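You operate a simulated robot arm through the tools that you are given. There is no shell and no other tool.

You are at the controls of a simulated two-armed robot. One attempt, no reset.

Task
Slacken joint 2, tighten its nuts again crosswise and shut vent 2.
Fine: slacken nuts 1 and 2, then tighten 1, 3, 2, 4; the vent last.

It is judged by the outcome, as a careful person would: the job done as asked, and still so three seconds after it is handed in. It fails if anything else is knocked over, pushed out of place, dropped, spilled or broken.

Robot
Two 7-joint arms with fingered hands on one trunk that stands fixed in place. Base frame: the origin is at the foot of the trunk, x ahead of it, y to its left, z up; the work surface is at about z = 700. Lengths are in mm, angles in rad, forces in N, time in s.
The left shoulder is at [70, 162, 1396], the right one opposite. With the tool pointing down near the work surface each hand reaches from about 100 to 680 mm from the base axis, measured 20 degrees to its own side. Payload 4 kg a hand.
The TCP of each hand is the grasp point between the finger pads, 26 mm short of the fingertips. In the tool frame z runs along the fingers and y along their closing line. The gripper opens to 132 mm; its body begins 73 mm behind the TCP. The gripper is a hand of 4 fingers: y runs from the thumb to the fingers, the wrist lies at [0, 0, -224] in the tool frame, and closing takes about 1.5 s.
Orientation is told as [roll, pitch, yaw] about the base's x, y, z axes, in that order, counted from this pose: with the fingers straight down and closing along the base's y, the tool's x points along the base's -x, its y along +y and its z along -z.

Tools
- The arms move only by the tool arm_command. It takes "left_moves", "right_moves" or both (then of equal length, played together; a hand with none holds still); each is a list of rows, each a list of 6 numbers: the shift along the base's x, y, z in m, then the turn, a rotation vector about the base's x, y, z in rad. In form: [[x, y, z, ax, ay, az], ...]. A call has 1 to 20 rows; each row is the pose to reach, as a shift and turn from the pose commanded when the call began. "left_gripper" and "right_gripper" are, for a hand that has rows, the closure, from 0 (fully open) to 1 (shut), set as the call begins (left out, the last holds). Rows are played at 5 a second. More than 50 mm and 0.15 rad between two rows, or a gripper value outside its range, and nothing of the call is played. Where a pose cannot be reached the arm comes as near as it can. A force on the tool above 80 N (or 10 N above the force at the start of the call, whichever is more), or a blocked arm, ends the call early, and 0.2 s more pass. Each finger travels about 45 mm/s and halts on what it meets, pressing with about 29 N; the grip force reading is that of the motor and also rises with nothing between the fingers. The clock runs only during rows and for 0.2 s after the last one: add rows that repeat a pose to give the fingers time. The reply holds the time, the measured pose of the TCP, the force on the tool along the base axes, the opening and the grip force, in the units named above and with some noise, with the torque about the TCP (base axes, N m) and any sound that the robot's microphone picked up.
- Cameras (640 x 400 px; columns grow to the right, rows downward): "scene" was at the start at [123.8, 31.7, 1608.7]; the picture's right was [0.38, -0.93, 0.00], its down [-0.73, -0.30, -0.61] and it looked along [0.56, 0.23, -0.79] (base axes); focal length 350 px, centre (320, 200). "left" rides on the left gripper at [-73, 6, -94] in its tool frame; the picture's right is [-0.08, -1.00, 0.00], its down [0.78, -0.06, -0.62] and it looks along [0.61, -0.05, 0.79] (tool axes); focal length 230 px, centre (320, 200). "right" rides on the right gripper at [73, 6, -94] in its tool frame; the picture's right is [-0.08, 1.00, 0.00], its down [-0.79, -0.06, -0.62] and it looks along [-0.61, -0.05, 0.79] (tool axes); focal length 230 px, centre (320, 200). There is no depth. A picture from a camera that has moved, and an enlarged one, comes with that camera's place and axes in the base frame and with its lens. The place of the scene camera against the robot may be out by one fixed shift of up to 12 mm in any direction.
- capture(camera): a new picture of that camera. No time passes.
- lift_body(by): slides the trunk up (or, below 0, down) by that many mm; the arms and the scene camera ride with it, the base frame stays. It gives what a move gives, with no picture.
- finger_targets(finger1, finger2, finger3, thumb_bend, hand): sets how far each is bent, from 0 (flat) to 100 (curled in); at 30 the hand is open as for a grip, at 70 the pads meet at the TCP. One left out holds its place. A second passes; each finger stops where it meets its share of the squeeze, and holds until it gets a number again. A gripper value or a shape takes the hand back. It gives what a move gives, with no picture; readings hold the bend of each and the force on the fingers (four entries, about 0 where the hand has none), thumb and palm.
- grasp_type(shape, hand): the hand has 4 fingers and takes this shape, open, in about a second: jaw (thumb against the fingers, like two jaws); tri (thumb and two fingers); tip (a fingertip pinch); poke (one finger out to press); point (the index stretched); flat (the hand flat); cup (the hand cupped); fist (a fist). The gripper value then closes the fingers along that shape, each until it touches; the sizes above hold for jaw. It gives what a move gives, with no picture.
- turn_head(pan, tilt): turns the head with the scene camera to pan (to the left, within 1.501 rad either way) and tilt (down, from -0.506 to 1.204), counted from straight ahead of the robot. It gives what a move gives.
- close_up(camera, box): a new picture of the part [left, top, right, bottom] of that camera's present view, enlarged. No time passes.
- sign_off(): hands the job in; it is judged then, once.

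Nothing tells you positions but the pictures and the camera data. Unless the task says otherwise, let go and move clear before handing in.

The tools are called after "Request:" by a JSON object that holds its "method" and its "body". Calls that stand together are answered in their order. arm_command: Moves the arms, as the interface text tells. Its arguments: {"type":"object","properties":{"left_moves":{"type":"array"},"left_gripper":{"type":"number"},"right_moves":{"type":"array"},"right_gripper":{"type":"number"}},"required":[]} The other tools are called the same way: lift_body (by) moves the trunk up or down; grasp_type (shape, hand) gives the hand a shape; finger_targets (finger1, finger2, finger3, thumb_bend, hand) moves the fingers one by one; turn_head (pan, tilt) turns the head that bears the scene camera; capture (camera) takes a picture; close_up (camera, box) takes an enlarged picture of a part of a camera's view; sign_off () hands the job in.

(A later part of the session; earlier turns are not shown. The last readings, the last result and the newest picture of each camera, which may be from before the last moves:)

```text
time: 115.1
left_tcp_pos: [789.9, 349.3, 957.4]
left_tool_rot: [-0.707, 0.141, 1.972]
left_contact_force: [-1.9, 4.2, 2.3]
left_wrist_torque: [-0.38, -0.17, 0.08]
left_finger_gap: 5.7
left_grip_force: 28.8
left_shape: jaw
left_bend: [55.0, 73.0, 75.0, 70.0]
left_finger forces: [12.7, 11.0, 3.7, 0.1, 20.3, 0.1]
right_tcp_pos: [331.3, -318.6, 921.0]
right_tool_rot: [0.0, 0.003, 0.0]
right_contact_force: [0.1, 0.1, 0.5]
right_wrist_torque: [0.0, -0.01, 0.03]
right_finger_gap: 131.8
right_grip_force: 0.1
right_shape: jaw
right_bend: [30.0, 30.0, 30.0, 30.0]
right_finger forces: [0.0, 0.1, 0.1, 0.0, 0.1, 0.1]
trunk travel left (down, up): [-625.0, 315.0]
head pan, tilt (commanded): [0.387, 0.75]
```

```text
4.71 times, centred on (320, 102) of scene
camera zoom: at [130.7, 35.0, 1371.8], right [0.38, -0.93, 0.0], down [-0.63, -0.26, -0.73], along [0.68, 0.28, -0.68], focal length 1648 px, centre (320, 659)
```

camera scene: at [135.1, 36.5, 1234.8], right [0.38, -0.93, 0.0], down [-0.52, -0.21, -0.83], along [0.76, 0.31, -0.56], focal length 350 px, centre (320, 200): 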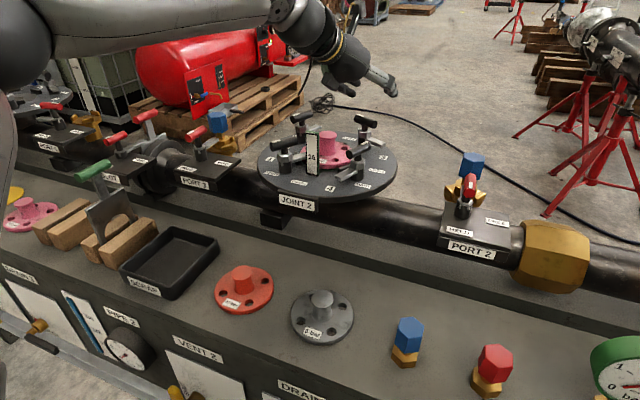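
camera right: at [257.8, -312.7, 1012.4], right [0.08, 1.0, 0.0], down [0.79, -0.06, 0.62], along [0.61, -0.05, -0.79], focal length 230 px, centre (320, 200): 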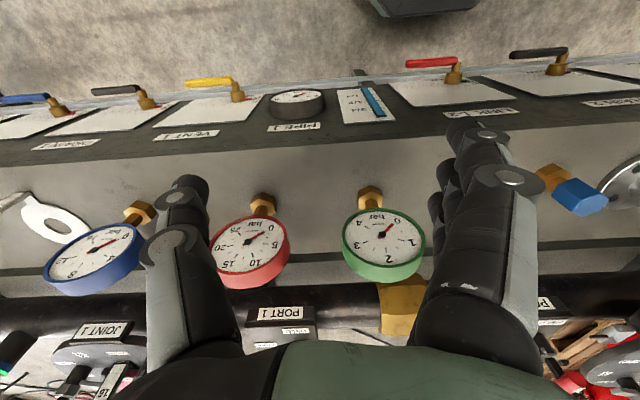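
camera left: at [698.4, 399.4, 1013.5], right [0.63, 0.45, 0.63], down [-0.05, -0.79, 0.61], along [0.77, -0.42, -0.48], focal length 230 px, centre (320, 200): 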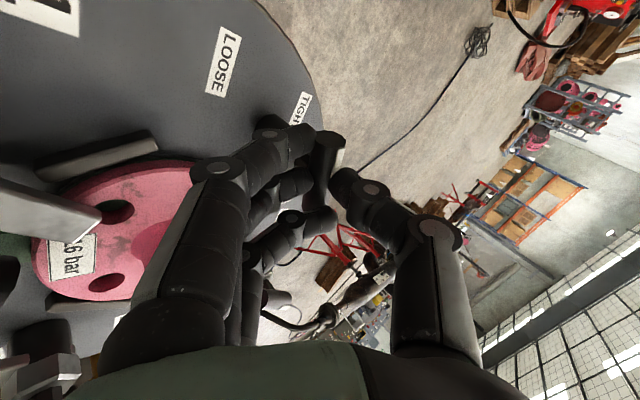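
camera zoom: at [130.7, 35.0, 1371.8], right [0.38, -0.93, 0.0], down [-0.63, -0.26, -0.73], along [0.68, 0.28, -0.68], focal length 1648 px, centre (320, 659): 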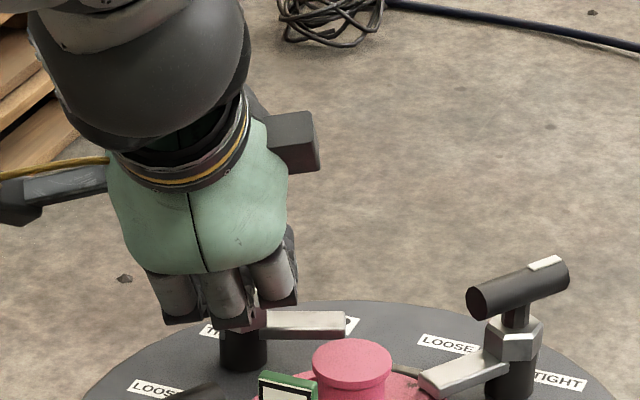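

Request:
{"method": "arm_command", "body": {"left_moves": [[0, 0, 0, 0.0835, 0.0204, -0.0976], [0, 0, 0, 0.167, 0.0408, -0.1952], [0, 0, 0, 0.2505, 0.0612, -0.2928], [0, 0, 0, 0.334, 0.0816, -0.3904], [0, 0, 0, 0.334, 0.0816, -0.3904]]}}

Request:
{"method": "capture", "body": {"camera": "left"}}

Request:
{"method": "close_up", "body": {"camera": "scene", "box": [270, 60, 370, 145]}}

```text
time: 116.3
left_tcp_pos: [788.4, 350.4, 960.6]
left_tool_rot: [-0.701, -0.2, 1.583]
left_contact_force: [-10.1, 8.8, 17.7]
left_wrist_torque: [-0.16, -0.03, 0.2]
left_finger_gap: 4.1
left_grip_force: 28.8
left_shape: jaw
left_bend: [60.0, 72.0, 76.0, 71.0]
left_finger forces: [10.8, 6.9, 11.3, 0.1, 19.7, 0.1]
right_tcp_pos: [328.3, -318.0, 922.8]
right_tool_rot: [0.0, -0.002, 0.0]
right_contact_force: [0.3, 0.0, -0.2]
right_wrist_torque: [0.01, -0.02, 0.03]
right_finger_gap: 132.1
right_grip_force: 0.1
right_shape: jaw
right_bend: [30.0, 30.0, 30.0, 30.0]
right_finger forces: [0.1, 0.0, 0.0, 0.0, 0.1, 0.1]
trunk travel left (down, up): [-625.0, 315.0]
head pan, tilt (commanded): [0.387, 0.75]
```

```text
taken
camera left: at [723.0, 407.4, 1042.3], right [0.76, -0.05, 0.65], down [-0.34, -0.87, 0.34], along [0.55, -0.48, -0.68], focal length 230 px, centre (320, 200)
```

left: 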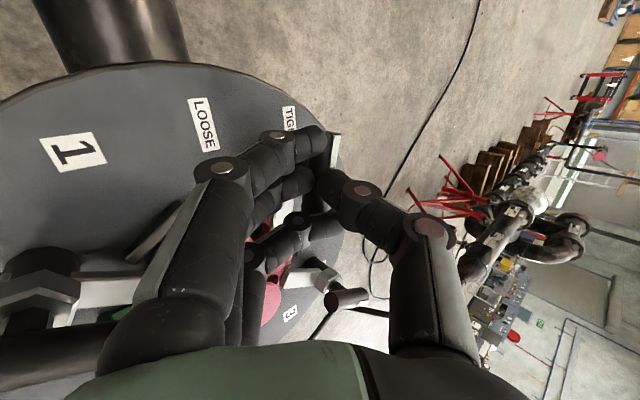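

```text
4.71 times, centred on (320, 102) of scene
camera zoom: at [126.4, 35.1, 1372.3], right [0.38, -0.93, 0.0], down [-0.63, -0.26, -0.73], along [0.68, 0.28, -0.68], focal length 1648 px, centre (320, 659)
```

zoom: 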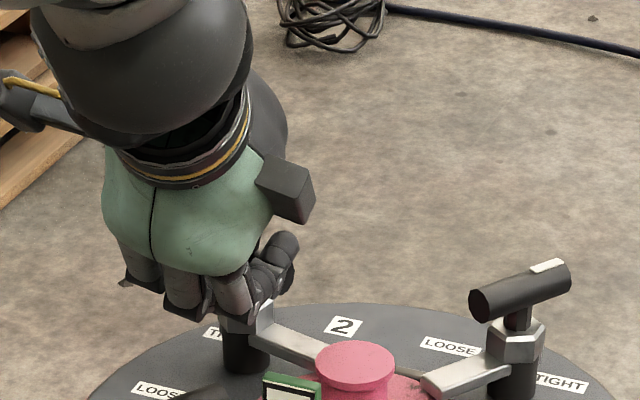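

Request:
{"method": "arm_command", "body": {"left_moves": [[-0.001, 0.001, 0.001, 0.0835, 0.0204, -0.0976], [-0.001, 0.001, 0.002, 0.167, 0.0408, -0.1952], [-0.001, 0.001, 0.002, 0.2505, 0.0612, -0.2928], [-0.001, 0.001, 0.002, 0.2505, 0.0612, -0.2928]]}}

Request:
{"method": "capture", "body": {"camera": "left"}}

Request:
{"method": "close_up", "body": {"camera": "scene", "box": [270, 60, 370, 145]}}

```text
time: 117.3
left_tcp_pos: [789.4, 348.0, 963.5]
left_tool_rot: [-0.6, -0.44, 1.249]
left_contact_force: [2.3, 5.7, 25.3]
left_wrist_torque: [-0.19, -0.28, 0.11]
left_finger_gap: 3.3
left_grip_force: 29.8
left_shape: jaw
left_bend: [70.0, 71.0, 76.0, 71.0]
left_finger forces: [0.0, 8.4, 9.4, 0.0, 21.1, 0.1]
right_tcp_pos: [329.3, -321.9, 920.7]
right_tool_rot: [0.0, -0.002, 0.0]
right_contact_force: [0.6, -0.1, -0.7]
right_wrist_torque: [0.0, -0.01, -0.02]
right_finger_gap: 131.8
right_grip_force: 0.0
right_shape: jaw
right_bend: [30.0, 30.0, 30.0, 30.0]
right_finger forces: [0.1, 0.0, 0.0, 0.0, 0.0, 0.1]
trunk travel left (down, up): [-625.0, 315.0]
head pan, tilt (commanded): [0.387, 0.75]
```

```text
taken
camera left: at [746.2, 397.8, 1062.9], right [0.73, -0.42, 0.54], down [-0.58, -0.8, 0.16], along [0.37, -0.43, -0.83], focal length 230 px, centre (320, 200)
```

left: 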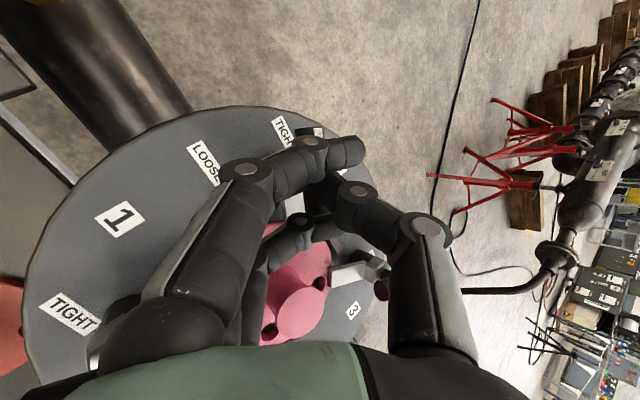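

```text
4.71 times, centred on (320, 102) of scene
camera zoom: at [127.5, 33.4, 1372.2], right [0.38, -0.93, 0.0], down [-0.63, -0.26, -0.73], along [0.68, 0.28, -0.68], focal length 1648 px, centre (320, 659)
```

zoom: 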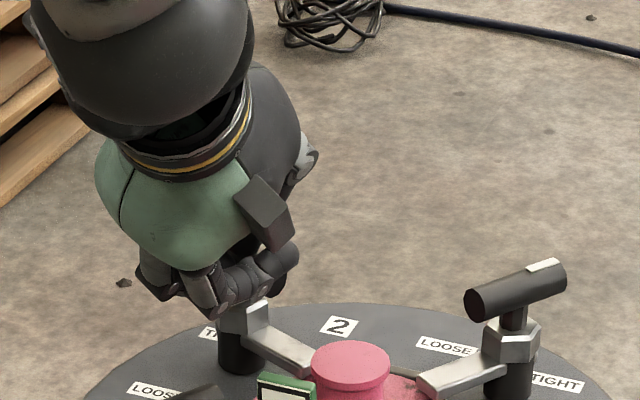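

Nut 2 is almost at TIGHT but the grip has ridden up. I open, back off a little, and look before gripping again at the proper depth.

Request:
{"method": "arm_command", "body": {"left_moves": [[0, 0, 0, 0, 0, 0], [0, 0, 0, 0, 0, 0], [0, 0, 0, 0, 0, 0], [0, 0, 0, 0, 0, 0]], "left_gripper": 0.6}}

Request:
{"method": "arm_command", "body": {"left_moves": [[-0.0096, -0.0024, 0.0113, 0, 0, 0], [-0.0192, -0.0047, 0.0226, 0, 0, 0], [-0.032, -0.0079, 0.0376, 0, 0, 0], [-0.032, -0.0079, 0.0376, 0, 0, 0]]}}

Request:
{"method": "capture", "body": {"camera": "left"}}

Request:
{"method": "close_up", "body": {"camera": "scene", "box": [270, 60, 370, 145]}}

```text
time: 118.3
left_tcp_pos: [790.9, 348.7, 957.4]
left_tool_rot: [-0.588, -0.434, 1.248]
left_contact_force: [0.0, -0.1, 0.7]
left_wrist_torque: [0.0, 0.02, 0.0]
left_finger_gap: 52.1
left_grip_force: 0.0
left_shape: jaw
left_bend: [73.0, 73.0, 73.0, 70.0]
left_finger forces: [0.0, 0.1, 0.0, 0.1, 0.1, 0.0]
right_tcp_pos: [331.1, -320.5, 919.7]
right_tool_rot: [-0.001, 0.001, 0.0]
right_contact_force: [-0.4, -0.3, -0.6]
right_wrist_torque: [0.0, -0.07, -0.02]
right_finger_gap: 132.0
right_grip_force: 0.0
right_shape: jaw
right_bend: [30.0, 30.0, 30.0, 30.0]
right_finger forces: [0.0, 0.1, 0.0, 0.0, 0.0, 0.1]
trunk travel left (down, up): [-625.0, 315.0]
head pan, tilt (commanded): [0.387, 0.75]
```

```text
time: 119.3
left_tcp_pos: [757.5, 344.2, 995.3]
left_tool_rot: [-0.589, -0.436, 1.248]
left_contact_force: [-0.6, 0.0, -1.1]
left_wrist_torque: [-0.01, -0.05, 0.0]
left_finger_gap: 51.9
left_grip_force: 0.0
left_shape: jaw
left_bend: [73.0, 73.0, 73.0, 70.0]
left_finger forces: [0.1, 0.1, 0.1, 0.0, 0.0, 0.0]
right_tcp_pos: [332.1, -319.8, 919.7]
right_tool_rot: [-0.001, 0.001, -0.001]
right_contact_force: [0.2, -0.2, -0.2]
right_wrist_torque: [0.01, 0.01, 0.01]
right_finger_gap: 131.5
right_grip_force: 0.1
right_shape: jaw
right_bend: [30.0, 30.0, 30.0, 30.0]
right_finger forces: [0.1, 0.0, 0.0, 0.0, 0.0, 0.0]
trunk travel left (down, up): [-625.0, 315.0]
head pan, tilt (commanded): [0.387, 0.75]
```

```text
taken
camera left: at [715.9, 393.4, 1094.1], right [0.73, -0.42, 0.54], down [-0.57, -0.8, 0.16], along [0.36, -0.43, -0.83], focal length 230 px, centre (320, 200)
```

left: 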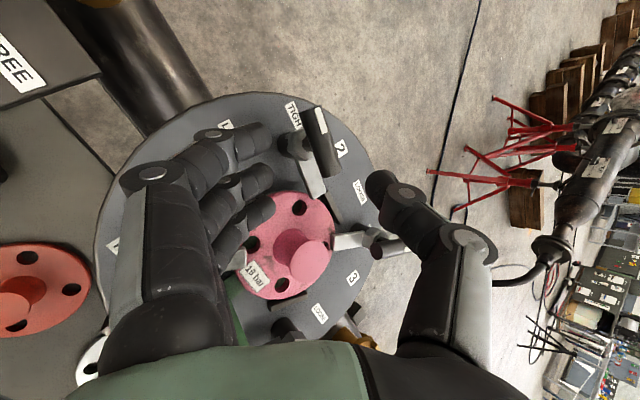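

```text
4.71 times, centred on (320, 102) of scene
camera zoom: at [131.9, 34.6, 1371.6], right [0.38, -0.93, 0.0], down [-0.63, -0.26, -0.73], along [0.68, 0.28, -0.68], focal length 1648 px, centre (320, 659)
```

zoom: 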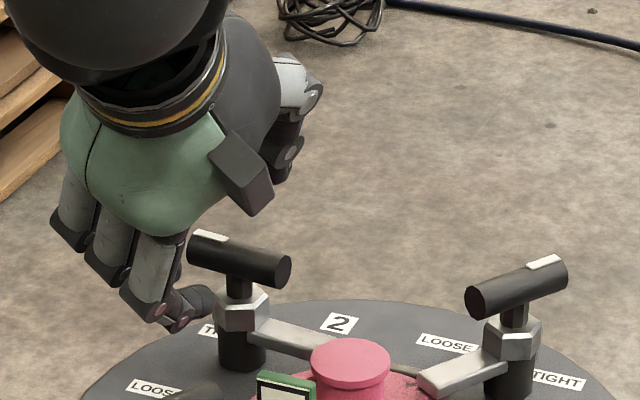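

Nut 2's mark is at about 88°, still ~30° short. I go back down with the hand already turned ahead toward TIGHT; closing the fingers will swing the handle into line.

Request:
{"method": "arm_command", "body": {"left_moves": [[0.0, 0.0, 0.0, 0, 0, 0], [0.009, 0.0007, -0.0108, 0, 0, 0], [0.018, 0.0014, -0.0217, 0, 0, 0], [0.027, 0.0021, -0.0325, 0, 0, 0], [0.034, 0.0027, -0.0408, 0, 0, 0], [0.034, 0.0027, -0.0408, 0, 0, 0]], "left_gripper": 0.5}}

Request:
{"method": "capture", "body": {"camera": "left"}}

Request:
{"method": "close_up", "body": {"camera": "scene", "box": [270, 60, 370, 145]}}

```text
time: 120.7
left_tcp_pos: [790.5, 345.0, 956.3]
left_tool_rot: [-0.588, -0.435, 1.251]
left_contact_force: [-0.3, 0.0, -0.1]
left_wrist_torque: [-0.03, 0.0, -0.03]
left_finger_gap: 65.1
left_grip_force: 0.0
left_shape: jaw
left_bend: [73.0, 73.0, 73.0, 70.0]
left_finger forces: [0.0, 0.1, 0.1, 0.0, 0.0, 0.0]
right_tcp_pos: [331.6, -320.8, 920.4]
right_tool_rot: [0.001, 0.002, 0.0]
right_contact_force: [0.3, 0.1, 0.4]
right_wrist_torque: [-0.01, 0.02, 0.01]
right_finger_gap: 131.5
right_grip_force: 0.0
right_shape: jaw
right_bend: [30.0, 30.0, 30.0, 30.0]
right_finger forces: [0.0, 0.1, 0.0, 0.1, 0.0, 0.0]
trunk travel left (down, up): [-625.0, 315.0]
head pan, tilt (commanded): [0.387, 0.75]
```

```text
taken
camera left: at [747.6, 395.2, 1055.1], right [0.73, -0.42, 0.54], down [-0.58, -0.8, 0.16], along [0.36, -0.43, -0.83], focal length 230 px, centre (320, 200)
```

left: 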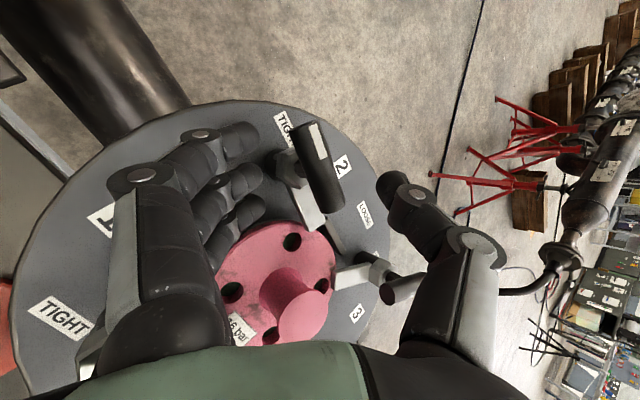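

```text
4.71 times, centred on (320, 102) of scene
camera zoom: at [131.0, 34.4, 1371.7], right [0.38, -0.93, 0.0], down [-0.63, -0.26, -0.73], along [0.68, 0.28, -0.68], focal length 1648 px, centre (320, 659)
```

zoom: 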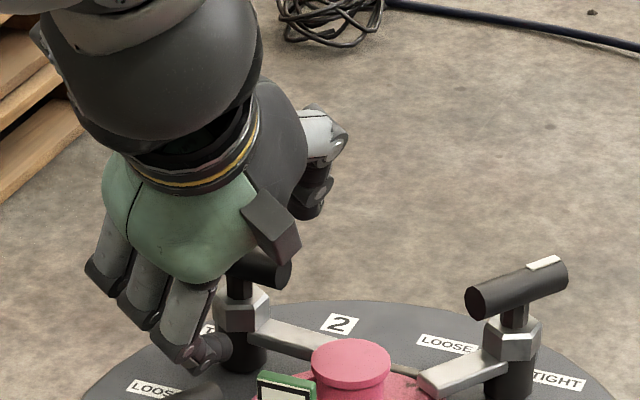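

Request:
{"method": "arm_command", "body": {"left_moves": [[0, 0, 0, 0, 0, 0], [0, 0, 0, 0, 0, 0], [0, 0, 0, 0, 0, 0], [0, 0, 0, 0, 0, 0], [0, 0, 0, 0, 0, 0], [0, 0, 0, 0, 0, 0], [0, 0, 0, 0, 0, 0], [0, 0, 0, 0, 0, 0]], "left_gripper": 1.0}}

Request:
{"method": "capture", "body": {"camera": "left"}}

Request:
{"method": "close_up", "body": {"camera": "scene", "box": [270, 60, 370, 145]}}

```text
time: 122.5
left_tcp_pos: [789.0, 347.0, 957.2]
left_tool_rot: [-0.589, -0.437, 1.25]
left_contact_force: [-4.3, 1.1, 1.7]
left_wrist_torque: [0.09, 0.1, 0.05]
left_finger_gap: 11.8
left_grip_force: 28.7
left_shape: jaw
left_bend: [73.0, 72.0, 66.0, 70.0]
left_finger forces: [7.3, 6.8, 11.6, 0.0, 20.3, 0.1]
right_tcp_pos: [330.8, -319.0, 920.1]
right_tool_rot: [0.001, 0.001, -0.001]
right_contact_force: [0.1, -0.9, -0.4]
right_wrist_torque: [0.01, -0.01, 0.03]
right_finger_gap: 131.9
right_grip_force: 0.1
right_shape: jaw
right_bend: [30.0, 30.0, 30.0, 30.0]
right_finger forces: [0.0, 0.0, 0.1, 0.1, 0.1, 0.1]
trunk travel left (down, up): [-625.0, 315.0]
head pan, tilt (commanded): [0.387, 0.75]
```

```text
taken
camera left: at [746.8, 395.6, 1055.5], right [0.73, -0.42, 0.54], down [-0.58, -0.8, 0.16], along [0.36, -0.43, -0.83], focal length 230 px, centre (320, 200)
```

left: 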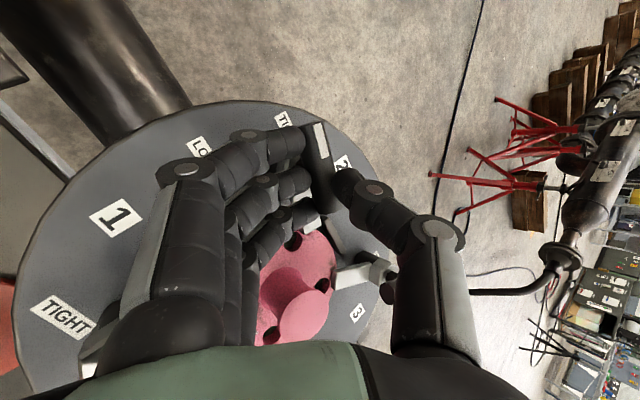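

```text
4.71 times, centred on (320, 102) of scene
camera zoom: at [130.3, 34.5, 1371.8], right [0.38, -0.93, 0.0], down [-0.63, -0.26, -0.73], along [0.68, 0.28, -0.68], focal length 1648 px, centre (320, 659)
```

zoom: 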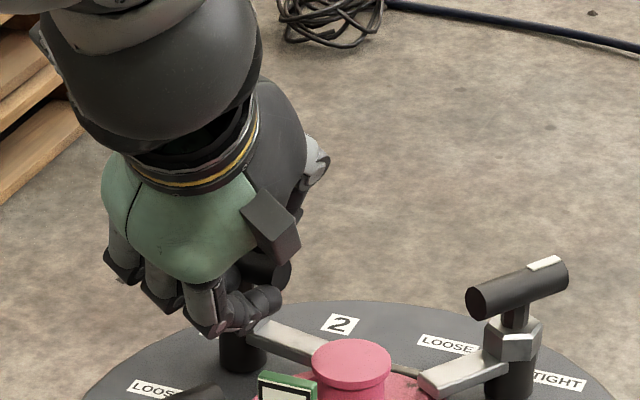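

Good grip with all fingers again. I turn on clockwise to the stop.

Request:
{"method": "arm_command", "body": {"left_moves": [[0, 0, 0, 0.0835, 0.0204, -0.0976], [0, 0, 0, 0.167, 0.0408, -0.1952], [0, 0, 0, 0.2505, 0.0612, -0.2928], [0, 0, 0, 0.2505, 0.0612, -0.2928]]}}

Request:
{"method": "capture", "body": {"camera": "left"}}

Request:
{"method": "close_up", "body": {"camera": "scene", "box": [270, 60, 370, 145]}}

```text
time: 123.5
left_tcp_pos: [790.3, 344.9, 959.1]
left_tool_rot: [-0.387, -0.626, 0.851]
left_contact_force: [-6.2, 1.9, 11.0]
left_wrist_torque: [-0.16, 0.17, 0.11]
left_finger_gap: 9.8
left_grip_force: 29.5
left_shape: jaw
left_bend: [76.0, 71.0, 67.0, 70.0]
left_finger forces: [0.1, 12.9, 15.8, 0.1, 30.8, 0.0]
right_tcp_pos: [329.7, -320.7, 921.2]
right_tool_rot: [0.001, 0.0, 0.0]
right_contact_force: [0.8, 1.0, -0.1]
right_wrist_torque: [-0.02, 0.0, 0.02]
right_finger_gap: 132.1
right_grip_force: 0.0
right_shape: jaw
right_bend: [30.0, 30.0, 30.0, 30.0]
right_finger forces: [0.1, 0.0, 0.0, 0.0, 0.0, 0.0]
trunk travel left (down, up): [-625.0, 315.0]
head pan, tilt (commanded): [0.387, 0.75]
```

```text
taken
camera left: at [766.1, 378.2, 1070.6], right [0.59, -0.73, 0.35], down [-0.78, -0.62, 0.02], along [0.2, -0.29, -0.94], focal length 230 px, centre (320, 200)
```

left: 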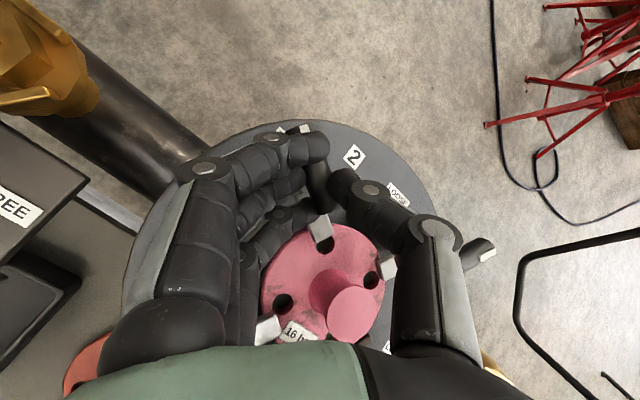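

```text
4.71 times, centred on (320, 102) of scene
camera zoom: at [128.7, 34.1, 1372.1], right [0.38, -0.93, 0.0], down [-0.63, -0.26, -0.73], along [0.68, 0.28, -0.68], focal length 1648 px, centre (320, 659)
```

zoom: 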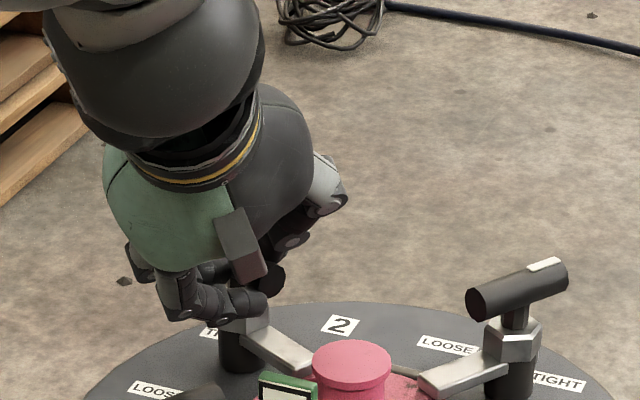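

Request:
{"method": "arm_command", "body": {"left_moves": [[0, 0, 0.001, 0.0835, 0.0204, -0.0976], [0, 0, 0.001, 0.167, 0.0408, -0.1952], [0, 0, 0.001, 0.167, 0.0408, -0.1952]]}}

Request:
{"method": "capture", "body": {"camera": "left"}}

Request:
{"method": "close_up", "body": {"camera": "scene", "box": [270, 60, 370, 145]}}

```text
time: 124.3
left_tcp_pos: [789.3, 344.1, 961.1]
left_tool_rot: [-0.191, -0.705, 0.538]
left_contact_force: [-0.3, 2.8, 16.9]
left_wrist_torque: [-0.16, 0.02, 0.55]
left_finger_gap: 10.0
left_grip_force: 28.8
left_shape: jaw
left_bend: [76.0, 71.0, 68.0, 70.0]
left_finger forces: [0.0, 18.4, 19.1, 0.0, 43.2, 0.0]
right_tcp_pos: [329.2, -319.3, 920.9]
right_tool_rot: [0.0, -0.001, 0.0]
right_contact_force: [-0.6, 0.2, 0.8]
right_wrist_torque: [-0.02, 0.01, -0.03]
right_finger_gap: 131.8
right_grip_force: 0.1
right_shape: jaw
right_bend: [30.0, 30.0, 30.0, 30.0]
right_finger forces: [0.0, 0.0, 0.0, 0.1, 0.0, 0.0]
trunk travel left (down, up): [-625.0, 315.0]
head pan, tilt (commanded): [0.387, 0.75]
```

```text
taken
camera left: at [775.7, 362.5, 1077.2], right [0.44, -0.87, 0.2], down [-0.89, -0.46, -0.04], along [0.12, -0.16, -0.98], focal length 230 px, centre (320, 200)
```

left: 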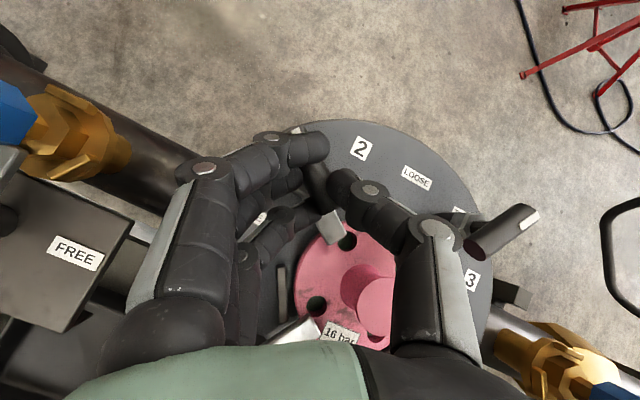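

```text
4.71 times, centred on (320, 102) of scene
camera zoom: at [128.5, 33.9, 1372.1], right [0.38, -0.93, 0.0], down [-0.63, -0.26, -0.73], along [0.68, 0.28, -0.68], focal length 1648 px, centre (320, 659)
```

zoom: 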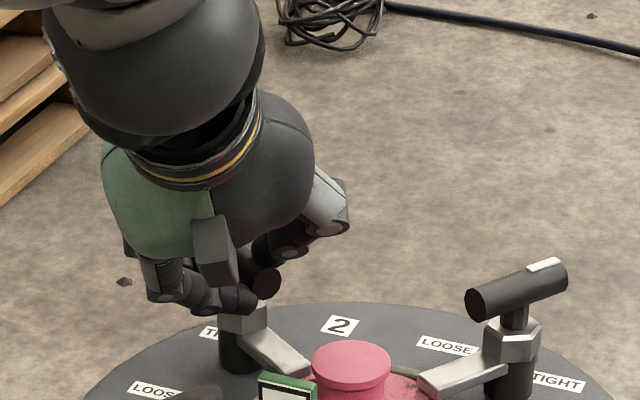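

Request:
{"method": "arm_command", "body": {"left_moves": [[0, 0, 0.001, 0.0835, 0.0204, -0.0976], [0, 0, 0.001, 0.0835, 0.0204, -0.0976]]}}

Request:
{"method": "close_up", "body": {"camera": "scene", "box": [270, 60, 370, 145]}}

```text
time: 124.9
left_tcp_pos: [789.5, 344.6, 961.7]
left_tool_rot: [-0.08, -0.721, 0.365]
left_contact_force: [2.2, 0.7, 18.1]
left_wrist_torque: [-0.19, -0.19, 0.84]
left_finger_gap: 10.3
left_grip_force: 29.0
left_shape: jaw
left_bend: [76.0, 71.0, 67.0, 70.0]
left_finger forces: [0.0, 21.6, 24.1, 0.0, 53.9, 0.0]
right_tcp_pos: [329.0, -320.7, 921.2]
right_tool_rot: [0.0, 0.0, -0.001]
right_contact_force: [0.5, -1.3, -0.5]
right_wrist_torque: [0.01, 0.01, 0.01]
right_finger_gap: 131.9
right_grip_force: 0.1
right_shape: jaw
right_bend: [30.0, 30.0, 30.0, 30.0]
right_finger forces: [0.0, 0.0, 0.1, 0.0, 0.0, 0.0]
trunk travel left (down, up): [-625.0, 315.0]
head pan, tilt (commanded): [0.387, 0.75]
```

```text
4.71 times, centred on (320, 102) of scene
camera zoom: at [128.8, 33.5, 1372.1], right [0.38, -0.93, 0.0], down [-0.63, -0.26, -0.73], along [0.68, 0.28, -0.68], focal length 1648 px, centre (320, 659)
```

zoom: 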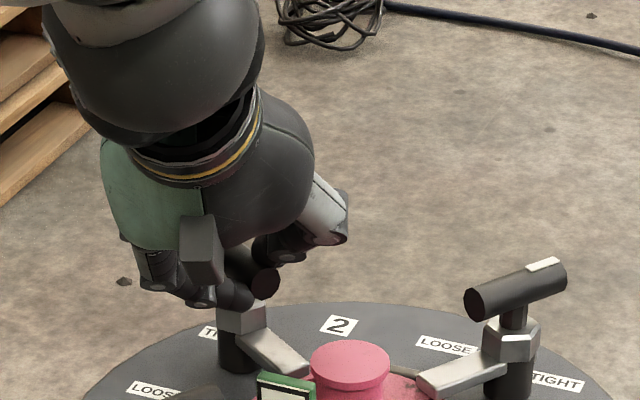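

The torque rises and the nut no longer moves: nut 2 is at its stop. I open and back off to check.

Request:
{"method": "arm_command", "body": {"left_moves": [[0, 0, 0, 0, 0, 0], [0, 0, 0, 0, 0, 0], [0, 0, 0, 0, 0, 0], [0, 0, 0, 0, 0, 0], [0, 0, 0, 0, 0, 0]], "left_gripper": 0.5}}

Request:
{"method": "arm_command", "body": {"left_moves": [[-0.0096, -0.0024, 0.0113, 0, 0, 0], [-0.0192, -0.0047, 0.0226, 0, 0, 0], [-0.032, -0.0079, 0.0376, 0, 0, 0], [-0.05, -0.012, 0.06, 0, 0, 0], [-0.07, -0.016, 0.085, 0, 0, 0], [-0.085, -0.016, 0.105, 0, 0, 0]]}}

Request:
{"method": "close_up", "body": {"camera": "scene", "box": [250, 60, 400, 180]}}

Request:
{"method": "capture", "body": {"camera": "left"}}

```text
time: 126.1
left_tcp_pos: [791.5, 345.7, 957.8]
left_tool_rot: [-0.079, -0.718, 0.365]
left_contact_force: [0.0, -0.8, -0.1]
left_wrist_torque: [-0.03, -0.01, 0.02]
left_finger_gap: 65.2
left_grip_force: 0.0
left_shape: jaw
left_bend: [73.0, 73.0, 73.0, 70.0]
left_finger forces: [0.1, 0.0, 0.0, 0.0, 0.1, 0.1]
right_tcp_pos: [330.6, -320.5, 919.0]
right_tool_rot: [0.0, 0.002, 0.0]
right_contact_force: [-0.9, 0.6, -1.1]
right_wrist_torque: [0.02, 0.04, -0.01]
right_finger_gap: 131.9
right_grip_force: 0.0
right_shape: jaw
right_bend: [30.0, 30.0, 30.0, 30.0]
right_finger forces: [0.0, 0.1, 0.1, 0.1, 0.0, 0.0]
trunk travel left (down, up): [-625.0, 315.0]
head pan, tilt (commanded): [0.387, 0.75]
```

```text
time: 127.5
left_tcp_pos: [706.8, 327.0, 1062.9]
left_tool_rot: [-0.078, -0.718, 0.364]
left_contact_force: [0.7, 0.0, -0.1]
left_wrist_torque: [0.01, 0.01, -0.01]
left_finger_gap: 65.2
left_grip_force: 0.0
left_shape: jaw
left_bend: [73.0, 73.0, 73.0, 70.0]
left_finger forces: [0.1, 0.0, 0.0, 0.1, 0.0, 0.0]
right_tcp_pos: [330.3, -319.9, 921.2]
right_tool_rot: [-0.001, 0.0, -0.001]
right_contact_force: [0.0, -0.6, 0.0]
right_wrist_torque: [0.0, 0.0, 0.0]
right_finger_gap: 132.1
right_grip_force: 0.1
right_shape: jaw
right_bend: [30.0, 30.0, 30.0, 30.0]
right_finger forces: [0.1, 0.0, 0.1, 0.1, 0.0, 0.0]
trunk travel left (down, up): [-625.0, 315.0]
head pan, tilt (commanded): [0.387, 0.75]
```

```text
3.33 times, centred on (325, 120) of scene
camera zoom: at [130.4, 34.2, 1371.8], right [0.38, -0.93, 0.0], down [-0.63, -0.26, -0.73], along [0.68, 0.28, -0.68], focal length 1167 px, centre (303, 467)
```

zoom: 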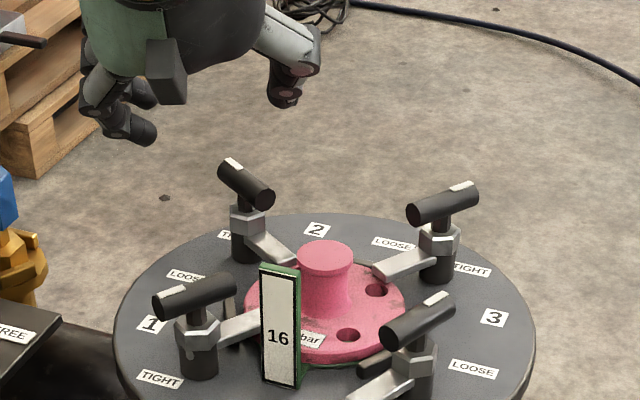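

```text
taken
camera left: at [696.7, 337.6, 1181.9], right [0.36, -0.93, 0.11], down [-0.93, -0.37, -0.05], along [0.09, -0.08, -0.99], focal length 230 px, centre (320, 200)
```

left: 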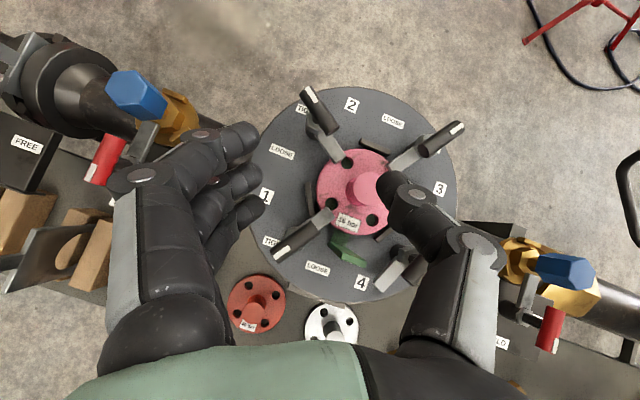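

Seen from above, nuts 1, 2 and 3 now clamp the flange radially. A closer look to confirm, and to place nut 4.

Request:
{"method": "close_up", "body": {"camera": "left", "box": [240, 75, 480, 310]}}

Request:
{"method": "close_up", "body": {"camera": "scene", "box": [310, 120, 400, 195]}}

```text
1.70 times, centred on (360, 192) of left
camera zoom: at [696.7, 337.6, 1181.9], right [0.36, -0.93, 0.11], down [-0.93, -0.37, -0.05], along [0.09, -0.08, -0.99], focal length 392 px, centre (252, 213)
```

zoom: 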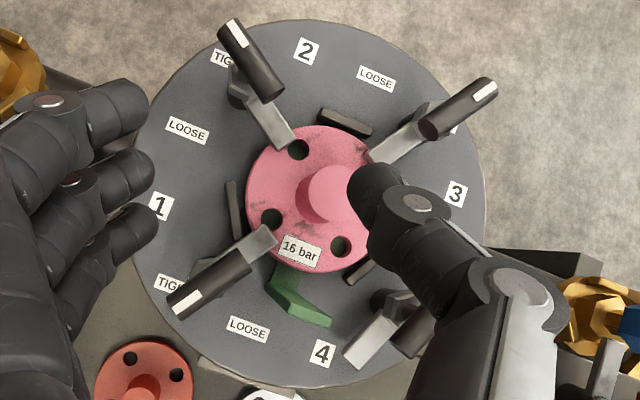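

```text
5.33 times, centred on (355, 158) of scene
camera zoom: at [130.4, 34.2, 1371.8], right [0.38, -0.93, 0.0], down [-0.63, -0.26, -0.73], along [0.68, 0.28, -0.68], focal length 1867 px, centre (133, 427)
```

zoom: 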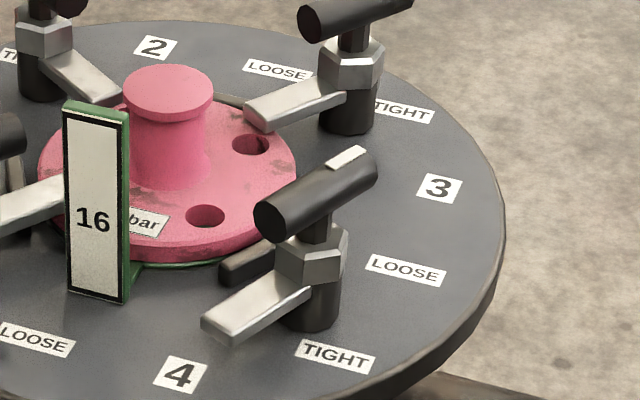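

All three look right. Now the last one, nut 4: I turn the hand over to its loose handle direction while moving to a point above it.

Request:
{"method": "arm_command", "body": {"left_moves": [[-0.0024, -0.0063, 0.002, -0.0754, 0.005, 0.1003], [-0.0048, -0.0127, 0.004, -0.1508, 0.01, 0.2007], [-0.0072, -0.019, 0.006, -0.2261, 0.015, 0.301], [-0.0097, -0.0253, 0.008, -0.3015, 0.0199, 0.4013], [-0.0121, -0.0317, 0.008, -0.3769, 0.0249, 0.5016], [-0.0145, -0.038, 0.008, -0.4523, 0.0299, 0.602], [-0.0169, -0.0443, 0.008, -0.5277, 0.0349, 0.7023], [-0.0193, -0.0507, 0.008, -0.603, 0.0399, 0.8026], [-0.0217, -0.057, 0.008, -0.6784, 0.0449, 0.9029], [-0.0242, -0.0634, 0.008, -0.7538, 0.0499, 1.0033], [-0.0266, -0.0697, 0.008, -0.8292, 0.0548, 1.1036], [-0.029, -0.076, 0.008, -0.9046, 0.0598, 1.2039], [-0.0314, -0.0824, 0.005, -0.9799, 0.0648, 1.3042], [-0.0338, -0.0887, 0.0, -1.0553, 0.0698, 1.4046], [-0.0362, -0.095, -0.005, -1.1307, 0.0748, 1.5049], [-0.0386, -0.1014, -0.012, -1.2061, 0.0798, 1.6052], [-0.0411, -0.1077, -0.02, -1.2815, 0.0847, 1.7055], [-0.0435, -0.114, -0.028, -1.3568, 0.0897, 1.8059], [-0.0459, -0.1204, -0.036, -1.4322, 0.0947, 1.9062], [-0.0483, -0.1267, -0.0454, -1.5076, 0.0997, 2.0065]], "left_gripper": 0.62}}

Request:
{"method": "capture", "body": {"camera": "left"}}

Request:
{"method": "close_up", "body": {"camera": "scene", "box": [240, 50, 420, 200]}}

```text
time: 131.7
left_tcp_pos: [658.5, 200.3, 1015.8]
left_tool_rot: [-0.031, 0.501, 2.728]
left_contact_force: [-0.3, -0.2, -0.5]
left_wrist_torque: [0.02, 0.04, 0.0]
left_finger_gap: 50.6
left_grip_force: 0.0
left_shape: jaw
left_bend: [73.0, 73.0, 73.0, 70.0]
left_finger forces: [0.1, 0.0, 0.0, 0.0, 0.0, 0.0]
right_tcp_pos: [331.2, -319.1, 920.4]
right_tool_rot: [0.001, 0.002, 0.001]
right_contact_force: [-0.6, 0.3, 0.1]
right_wrist_torque: [0.03, 0.02, -0.01]
right_finger_gap: 132.0
right_grip_force: 0.1
right_shape: jaw
right_bend: [30.0, 30.0, 30.0, 30.0]
right_finger forces: [0.1, 0.0, 0.0, 0.0, 0.0, 0.0]
trunk travel left (down, up): [-625.0, 315.0]
head pan, tilt (commanded): [0.387, 0.75]
```

```text
taken
camera left: at [556.2, 236.0, 1063.0], right [0.32, 0.95, -0.01], down [0.38, -0.12, 0.92], along [0.87, -0.3, -0.39], focal length 230 px, centre (320, 200)
```

left: 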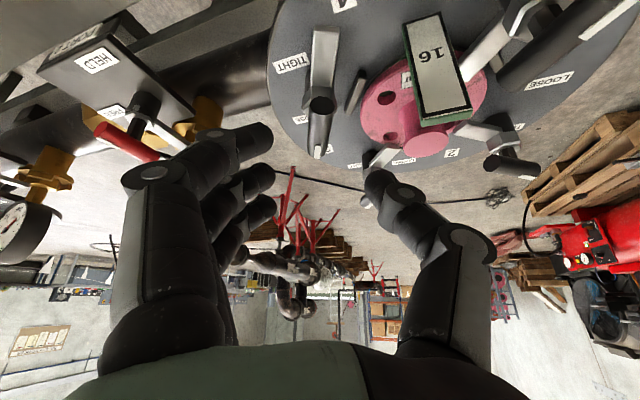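

```text
2.67 times, centred on (330, 125) of scene
camera zoom: at [131.6, 34.6, 1371.7], right [0.38, -0.93, 0.0], down [-0.63, -0.26, -0.73], along [0.68, 0.28, -0.68], focal length 934 px, centre (293, 400)
```

zoom: 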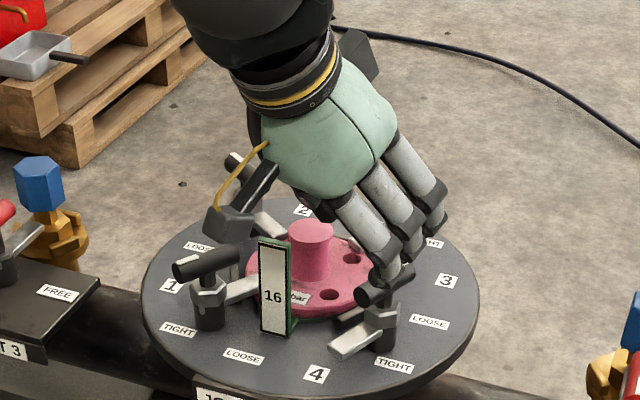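

Request:
{"method": "close_up", "body": {"camera": "left", "box": [260, 20, 400, 170]}}

```text
2.67 times, centred on (330, 95) of left
camera zoom: at [556.2, 236.0, 1063.0], right [0.32, 0.95, -0.01], down [0.38, -0.12, 0.92], along [0.87, -0.3, -0.39], focal length 614 px, centre (293, 480)
```

zoom: 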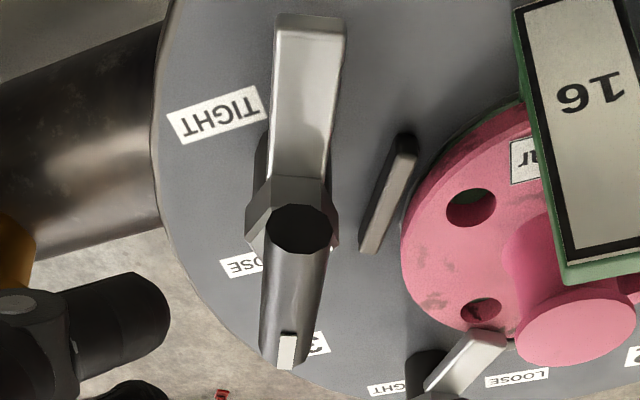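

Nut 4's handle centre ≈(700, 184.5), azimuth −24°, well aligned with the hand. I advance and then close.

Request:
{"method": "arm_command", "body": {"left_moves": [[0.0081, -0.0031, -0.015, 0, 0, 0], [0.0163, -0.0063, -0.03, 0, 0, 0], [0.0244, -0.0094, -0.045, 0, 0, 0], [0.0325, -0.0125, -0.0598, 0, 0, 0], [0.0325, -0.0125, -0.0598, 0, 0, 0]]}}

Request:
{"method": "capture", "body": {"camera": "left"}}

Request:
{"method": "close_up", "body": {"camera": "scene", "box": [290, 90, 390, 180]}}

```text
time: 132.9
left_tcp_pos: [687.4, 188.8, 958.1]
left_tool_rot: [-0.032, 0.501, 2.724]
left_contact_force: [-0.4, -0.5, 0.2]
left_wrist_torque: [0.0, 0.03, 0.04]
left_finger_gap: 50.6
left_grip_force: 0.0
left_shape: jaw
left_bend: [73.0, 73.0, 73.0, 70.0]
left_finger forces: [0.0, 0.1, 0.1, 0.0, 0.0, 0.0]
right_tcp_pos: [331.0, -320.4, 920.7]
right_tool_rot: [-0.001, 0.002, 0.0]
right_contact_force: [0.2, 0.0, -0.9]
right_wrist_torque: [0.01, 0.03, -0.02]
right_finger_gap: 132.1
right_grip_force: 0.1
right_shape: jaw
right_bend: [30.0, 30.0, 30.0, 30.0]
right_finger forces: [0.1, 0.0, 0.0, 0.0, 0.0, 0.0]
trunk travel left (down, up): [-625.0, 315.0]
head pan, tilt (commanded): [0.387, 0.75]
```

```text
taken
camera left: at [586.1, 224.2, 1004.8], right [0.33, 0.95, -0.01], down [0.37, -0.12, 0.92], along [0.87, -0.3, -0.39], focal length 230 px, centre (320, 200)
```

left: 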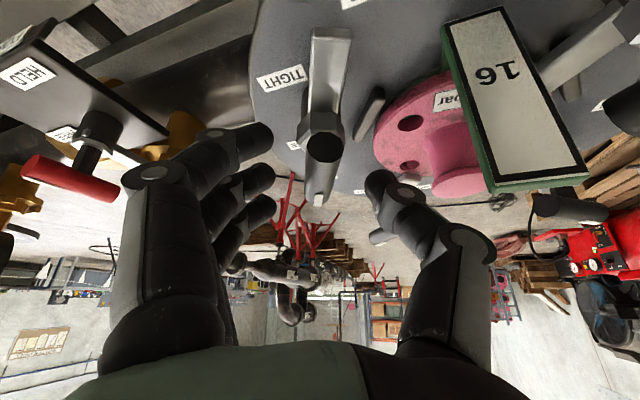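

```text
4.44 times, centred on (340, 135) of scene
camera zoom: at [130.8, 34.5, 1371.8], right [0.38, -0.93, 0.0], down [-0.63, -0.26, -0.73], along [0.68, 0.28, -0.68], focal length 1556 px, centre (231, 489)
```

zoom: 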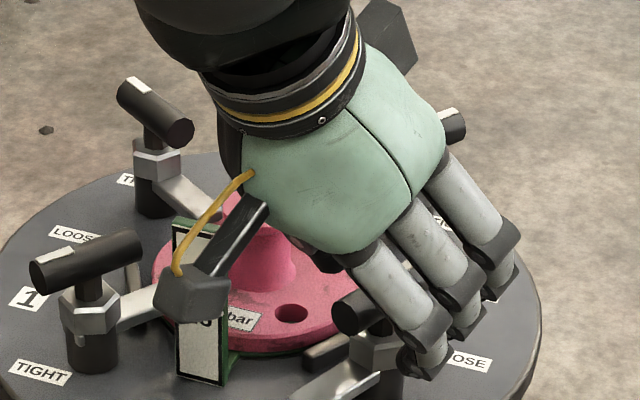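

Request:
{"method": "arm_command", "body": {"left_moves": [[0, 0, 0, 0, 0, 0], [0.001, -0.0005, -0.002, 0, 0, 0], [0.001, -0.0005, -0.002, 0, 0, 0], [0.001, -0.0005, -0.002, 0, 0, 0], [0.001, -0.0005, -0.002, 0, 0, 0], [0.001, -0.0005, -0.002, 0, 0, 0], [0.001, -0.0005, -0.002, 0, 0, 0]], "left_gripper": 1.0}}

Request:
{"method": "capture", "body": {"camera": "left"}}

Request:
{"method": "close_up", "body": {"camera": "scene", "box": [290, 90, 390, 180]}}

```text
time: 134.5
left_tcp_pos: [690.0, 187.6, 955.1]
left_tool_rot: [-0.034, 0.5, 2.726]
left_contact_force: [0.2, -1.0, 0.4]
left_wrist_torque: [-0.08, -0.11, -0.03]
left_finger_gap: 9.9
left_grip_force: 28.9
left_shape: jaw
left_bend: [70.0, 72.0, 71.0, 70.0]
left_finger forces: [8.5, 8.6, 9.5, 0.0, 25.6, 0.1]
right_tcp_pos: [331.1, -320.7, 920.3]
right_tool_rot: [-0.001, 0.002, -0.001]
right_contact_force: [-0.3, 0.3, -0.2]
right_wrist_torque: [0.01, 0.01, -0.01]
right_finger_gap: 131.8
right_grip_force: 0.1
right_shape: jaw
right_bend: [30.0, 30.0, 30.0, 30.0]
right_finger forces: [0.0, 0.0, 0.0, 0.0, 0.0, 0.0]
trunk travel left (down, up): [-625.0, 315.0]
head pan, tilt (commanded): [0.387, 0.75]
```

```text
taken
camera left: at [587.6, 223.3, 1002.4], right [0.33, 0.95, -0.01], down [0.38, -0.12, 0.92], along [0.87, -0.3, -0.39], focal length 230 px, centre (320, 200)
```

left: 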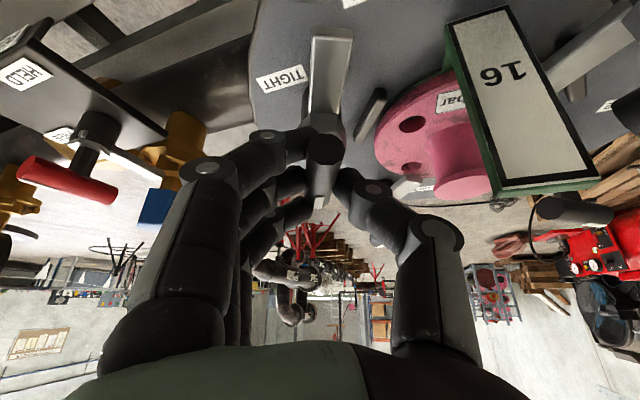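

```text
4.44 times, centred on (340, 135) of scene
camera zoom: at [131.4, 34.4, 1371.7], right [0.38, -0.93, 0.0], down [-0.63, -0.26, -0.73], along [0.68, 0.28, -0.68], focal length 1556 px, centre (231, 489)
```

zoom: 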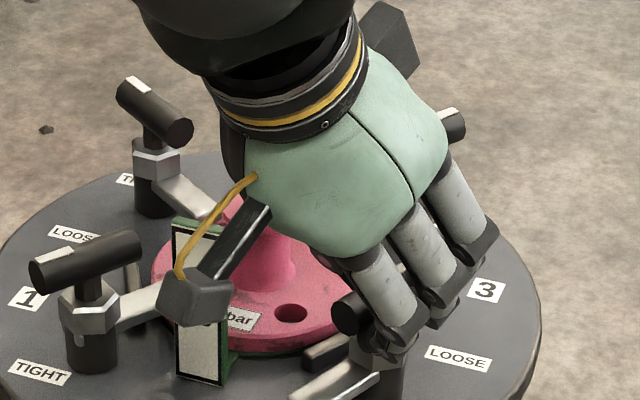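

Firm grip with all fingers. I turn nut 4 clockwise, rigidly about its vertical axis first.

Request:
{"method": "arm_command", "body": {"left_moves": [[0.0005, 0.0012, 0, 0, 0, -0.125], [0.0011, 0.0024, 0, 0, 0, -0.25], [0.0018, 0.0034, 0, 0, 0, -0.375], [0.0018, 0.0034, 0, 0, 0, -0.375]]}}

Request:
{"method": "capture", "body": {"camera": "left"}}

Request:
{"method": "close_up", "body": {"camera": "scene", "box": [280, 90, 380, 180]}}

```text
time: 135.5
left_tcp_pos: [691.2, 189.6, 955.5]
left_tool_rot: [-0.034, 0.499, 2.346]
left_contact_force: [-5.2, -7.3, -0.2]
left_wrist_torque: [-0.28, 0.03, -0.01]
left_finger_gap: 9.1
left_grip_force: 28.9
left_shape: jaw
left_bend: [69.0, 72.0, 70.0, 70.0]
left_finger forces: [9.5, 11.1, 11.4, 0.0, 23.2, 0.0]
right_tcp_pos: [331.4, -321.3, 921.0]
right_tool_rot: [0.002, 0.002, 0.001]
right_contact_force: [0.3, 0.2, -0.3]
right_wrist_torque: [-0.03, 0.01, -0.02]
right_finger_gap: 132.0
right_grip_force: 0.0
right_shape: jaw
right_bend: [30.0, 30.0, 30.0, 30.0]
right_finger forces: [0.1, 0.0, 0.0, 0.0, 0.0, 0.0]
trunk travel left (down, up): [-625.0, 315.0]
head pan, tilt (commanded): [0.387, 0.75]
```

```text
taken
camera left: at [609.8, 261.2, 1002.6], right [0.65, 0.76, -0.01], down [0.3, -0.25, 0.92], along [0.69, -0.6, -0.39], focal length 230 px, centre (320, 200)
```

left: 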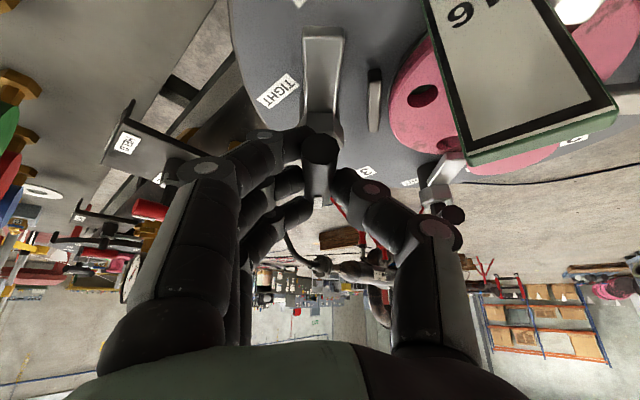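

```text
4.44 times, centred on (330, 135) of scene
camera zoom: at [130.5, 33.1, 1371.8], right [0.38, -0.93, 0.0], down [-0.63, -0.26, -0.73], along [0.68, 0.28, -0.68], focal length 1556 px, centre (276, 489)
```

zoom: 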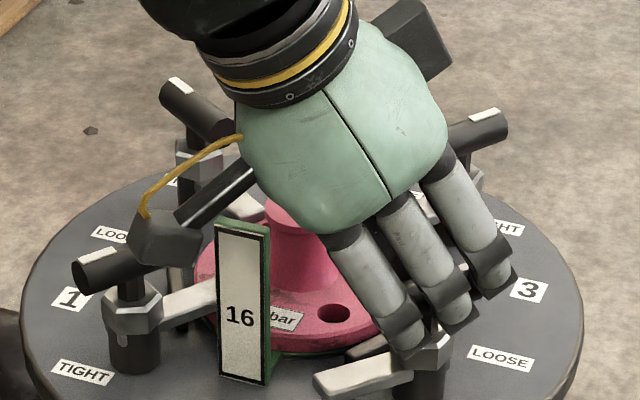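

Request:
{"method": "arm_command", "body": {"left_moves": [[0.0009, 0.001, 0, 0, 0, -0.125], [0.0019, 0.0018, 0, 0, 0, -0.25], [0.003, 0.0025, 0, 0, 0, -0.375], [0.003, 0.0025, 0, 0, 0, -0.375]]}}

Request:
{"method": "capture", "body": {"camera": "left"}}

Request:
{"method": "close_up", "body": {"camera": "scene", "box": [280, 90, 380, 180]}}

```text
time: 136.5
left_tcp_pos: [694.5, 192.4, 955.7]
left_tool_rot: [-0.033, 0.498, 1.97]
left_contact_force: [-7.9, -14.4, -2.5]
left_wrist_torque: [-0.44, 0.19, -0.02]
left_finger_gap: 8.7
left_grip_force: 29.2
left_shape: jaw
left_bend: [68.0, 71.0, 70.0, 70.0]
left_finger forces: [10.4, 12.1, 12.3, 0.0, 19.5, 0.0]
right_tcp_pos: [330.8, -322.0, 920.6]
right_tool_rot: [0.002, -0.001, 0.0]
right_contact_force: [0.9, 0.0, -1.0]
right_wrist_torque: [-0.01, 0.01, 0.0]
right_finger_gap: 131.9
right_grip_force: 0.0
right_shape: jaw
right_bend: [30.0, 30.0, 30.0, 30.0]
right_finger forces: [0.0, 0.0, 0.0, 0.2, 0.1, 0.1]
trunk travel left (down, up): [-625.0, 315.0]
head pan, tilt (commanded): [0.387, 0.75]
```

```text
taken
camera left: at [644.5, 288.1, 1002.9], right [0.88, 0.47, -0.01], down [0.19, -0.35, 0.92], along [0.42, -0.81, -0.4], focal length 230 px, centre (320, 200)
```

left: 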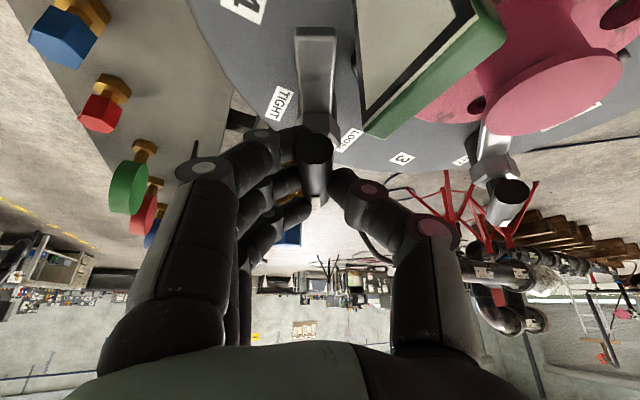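

```text
4.44 times, centred on (330, 135) of scene
camera zoom: at [130.3, 31.9, 1371.8], right [0.38, -0.93, 0.0], down [-0.63, -0.26, -0.73], along [0.68, 0.28, -0.68], focal length 1556 px, centre (276, 489)
```

zoom: 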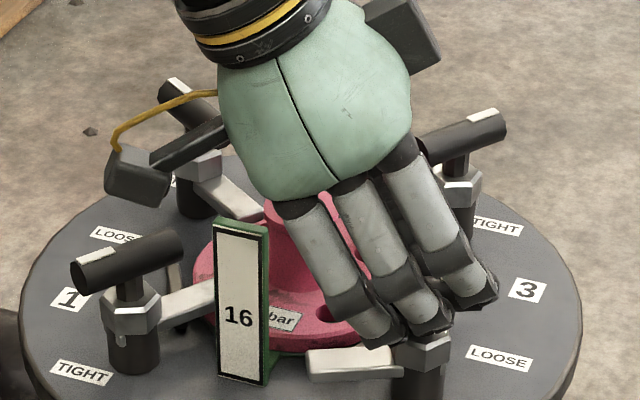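

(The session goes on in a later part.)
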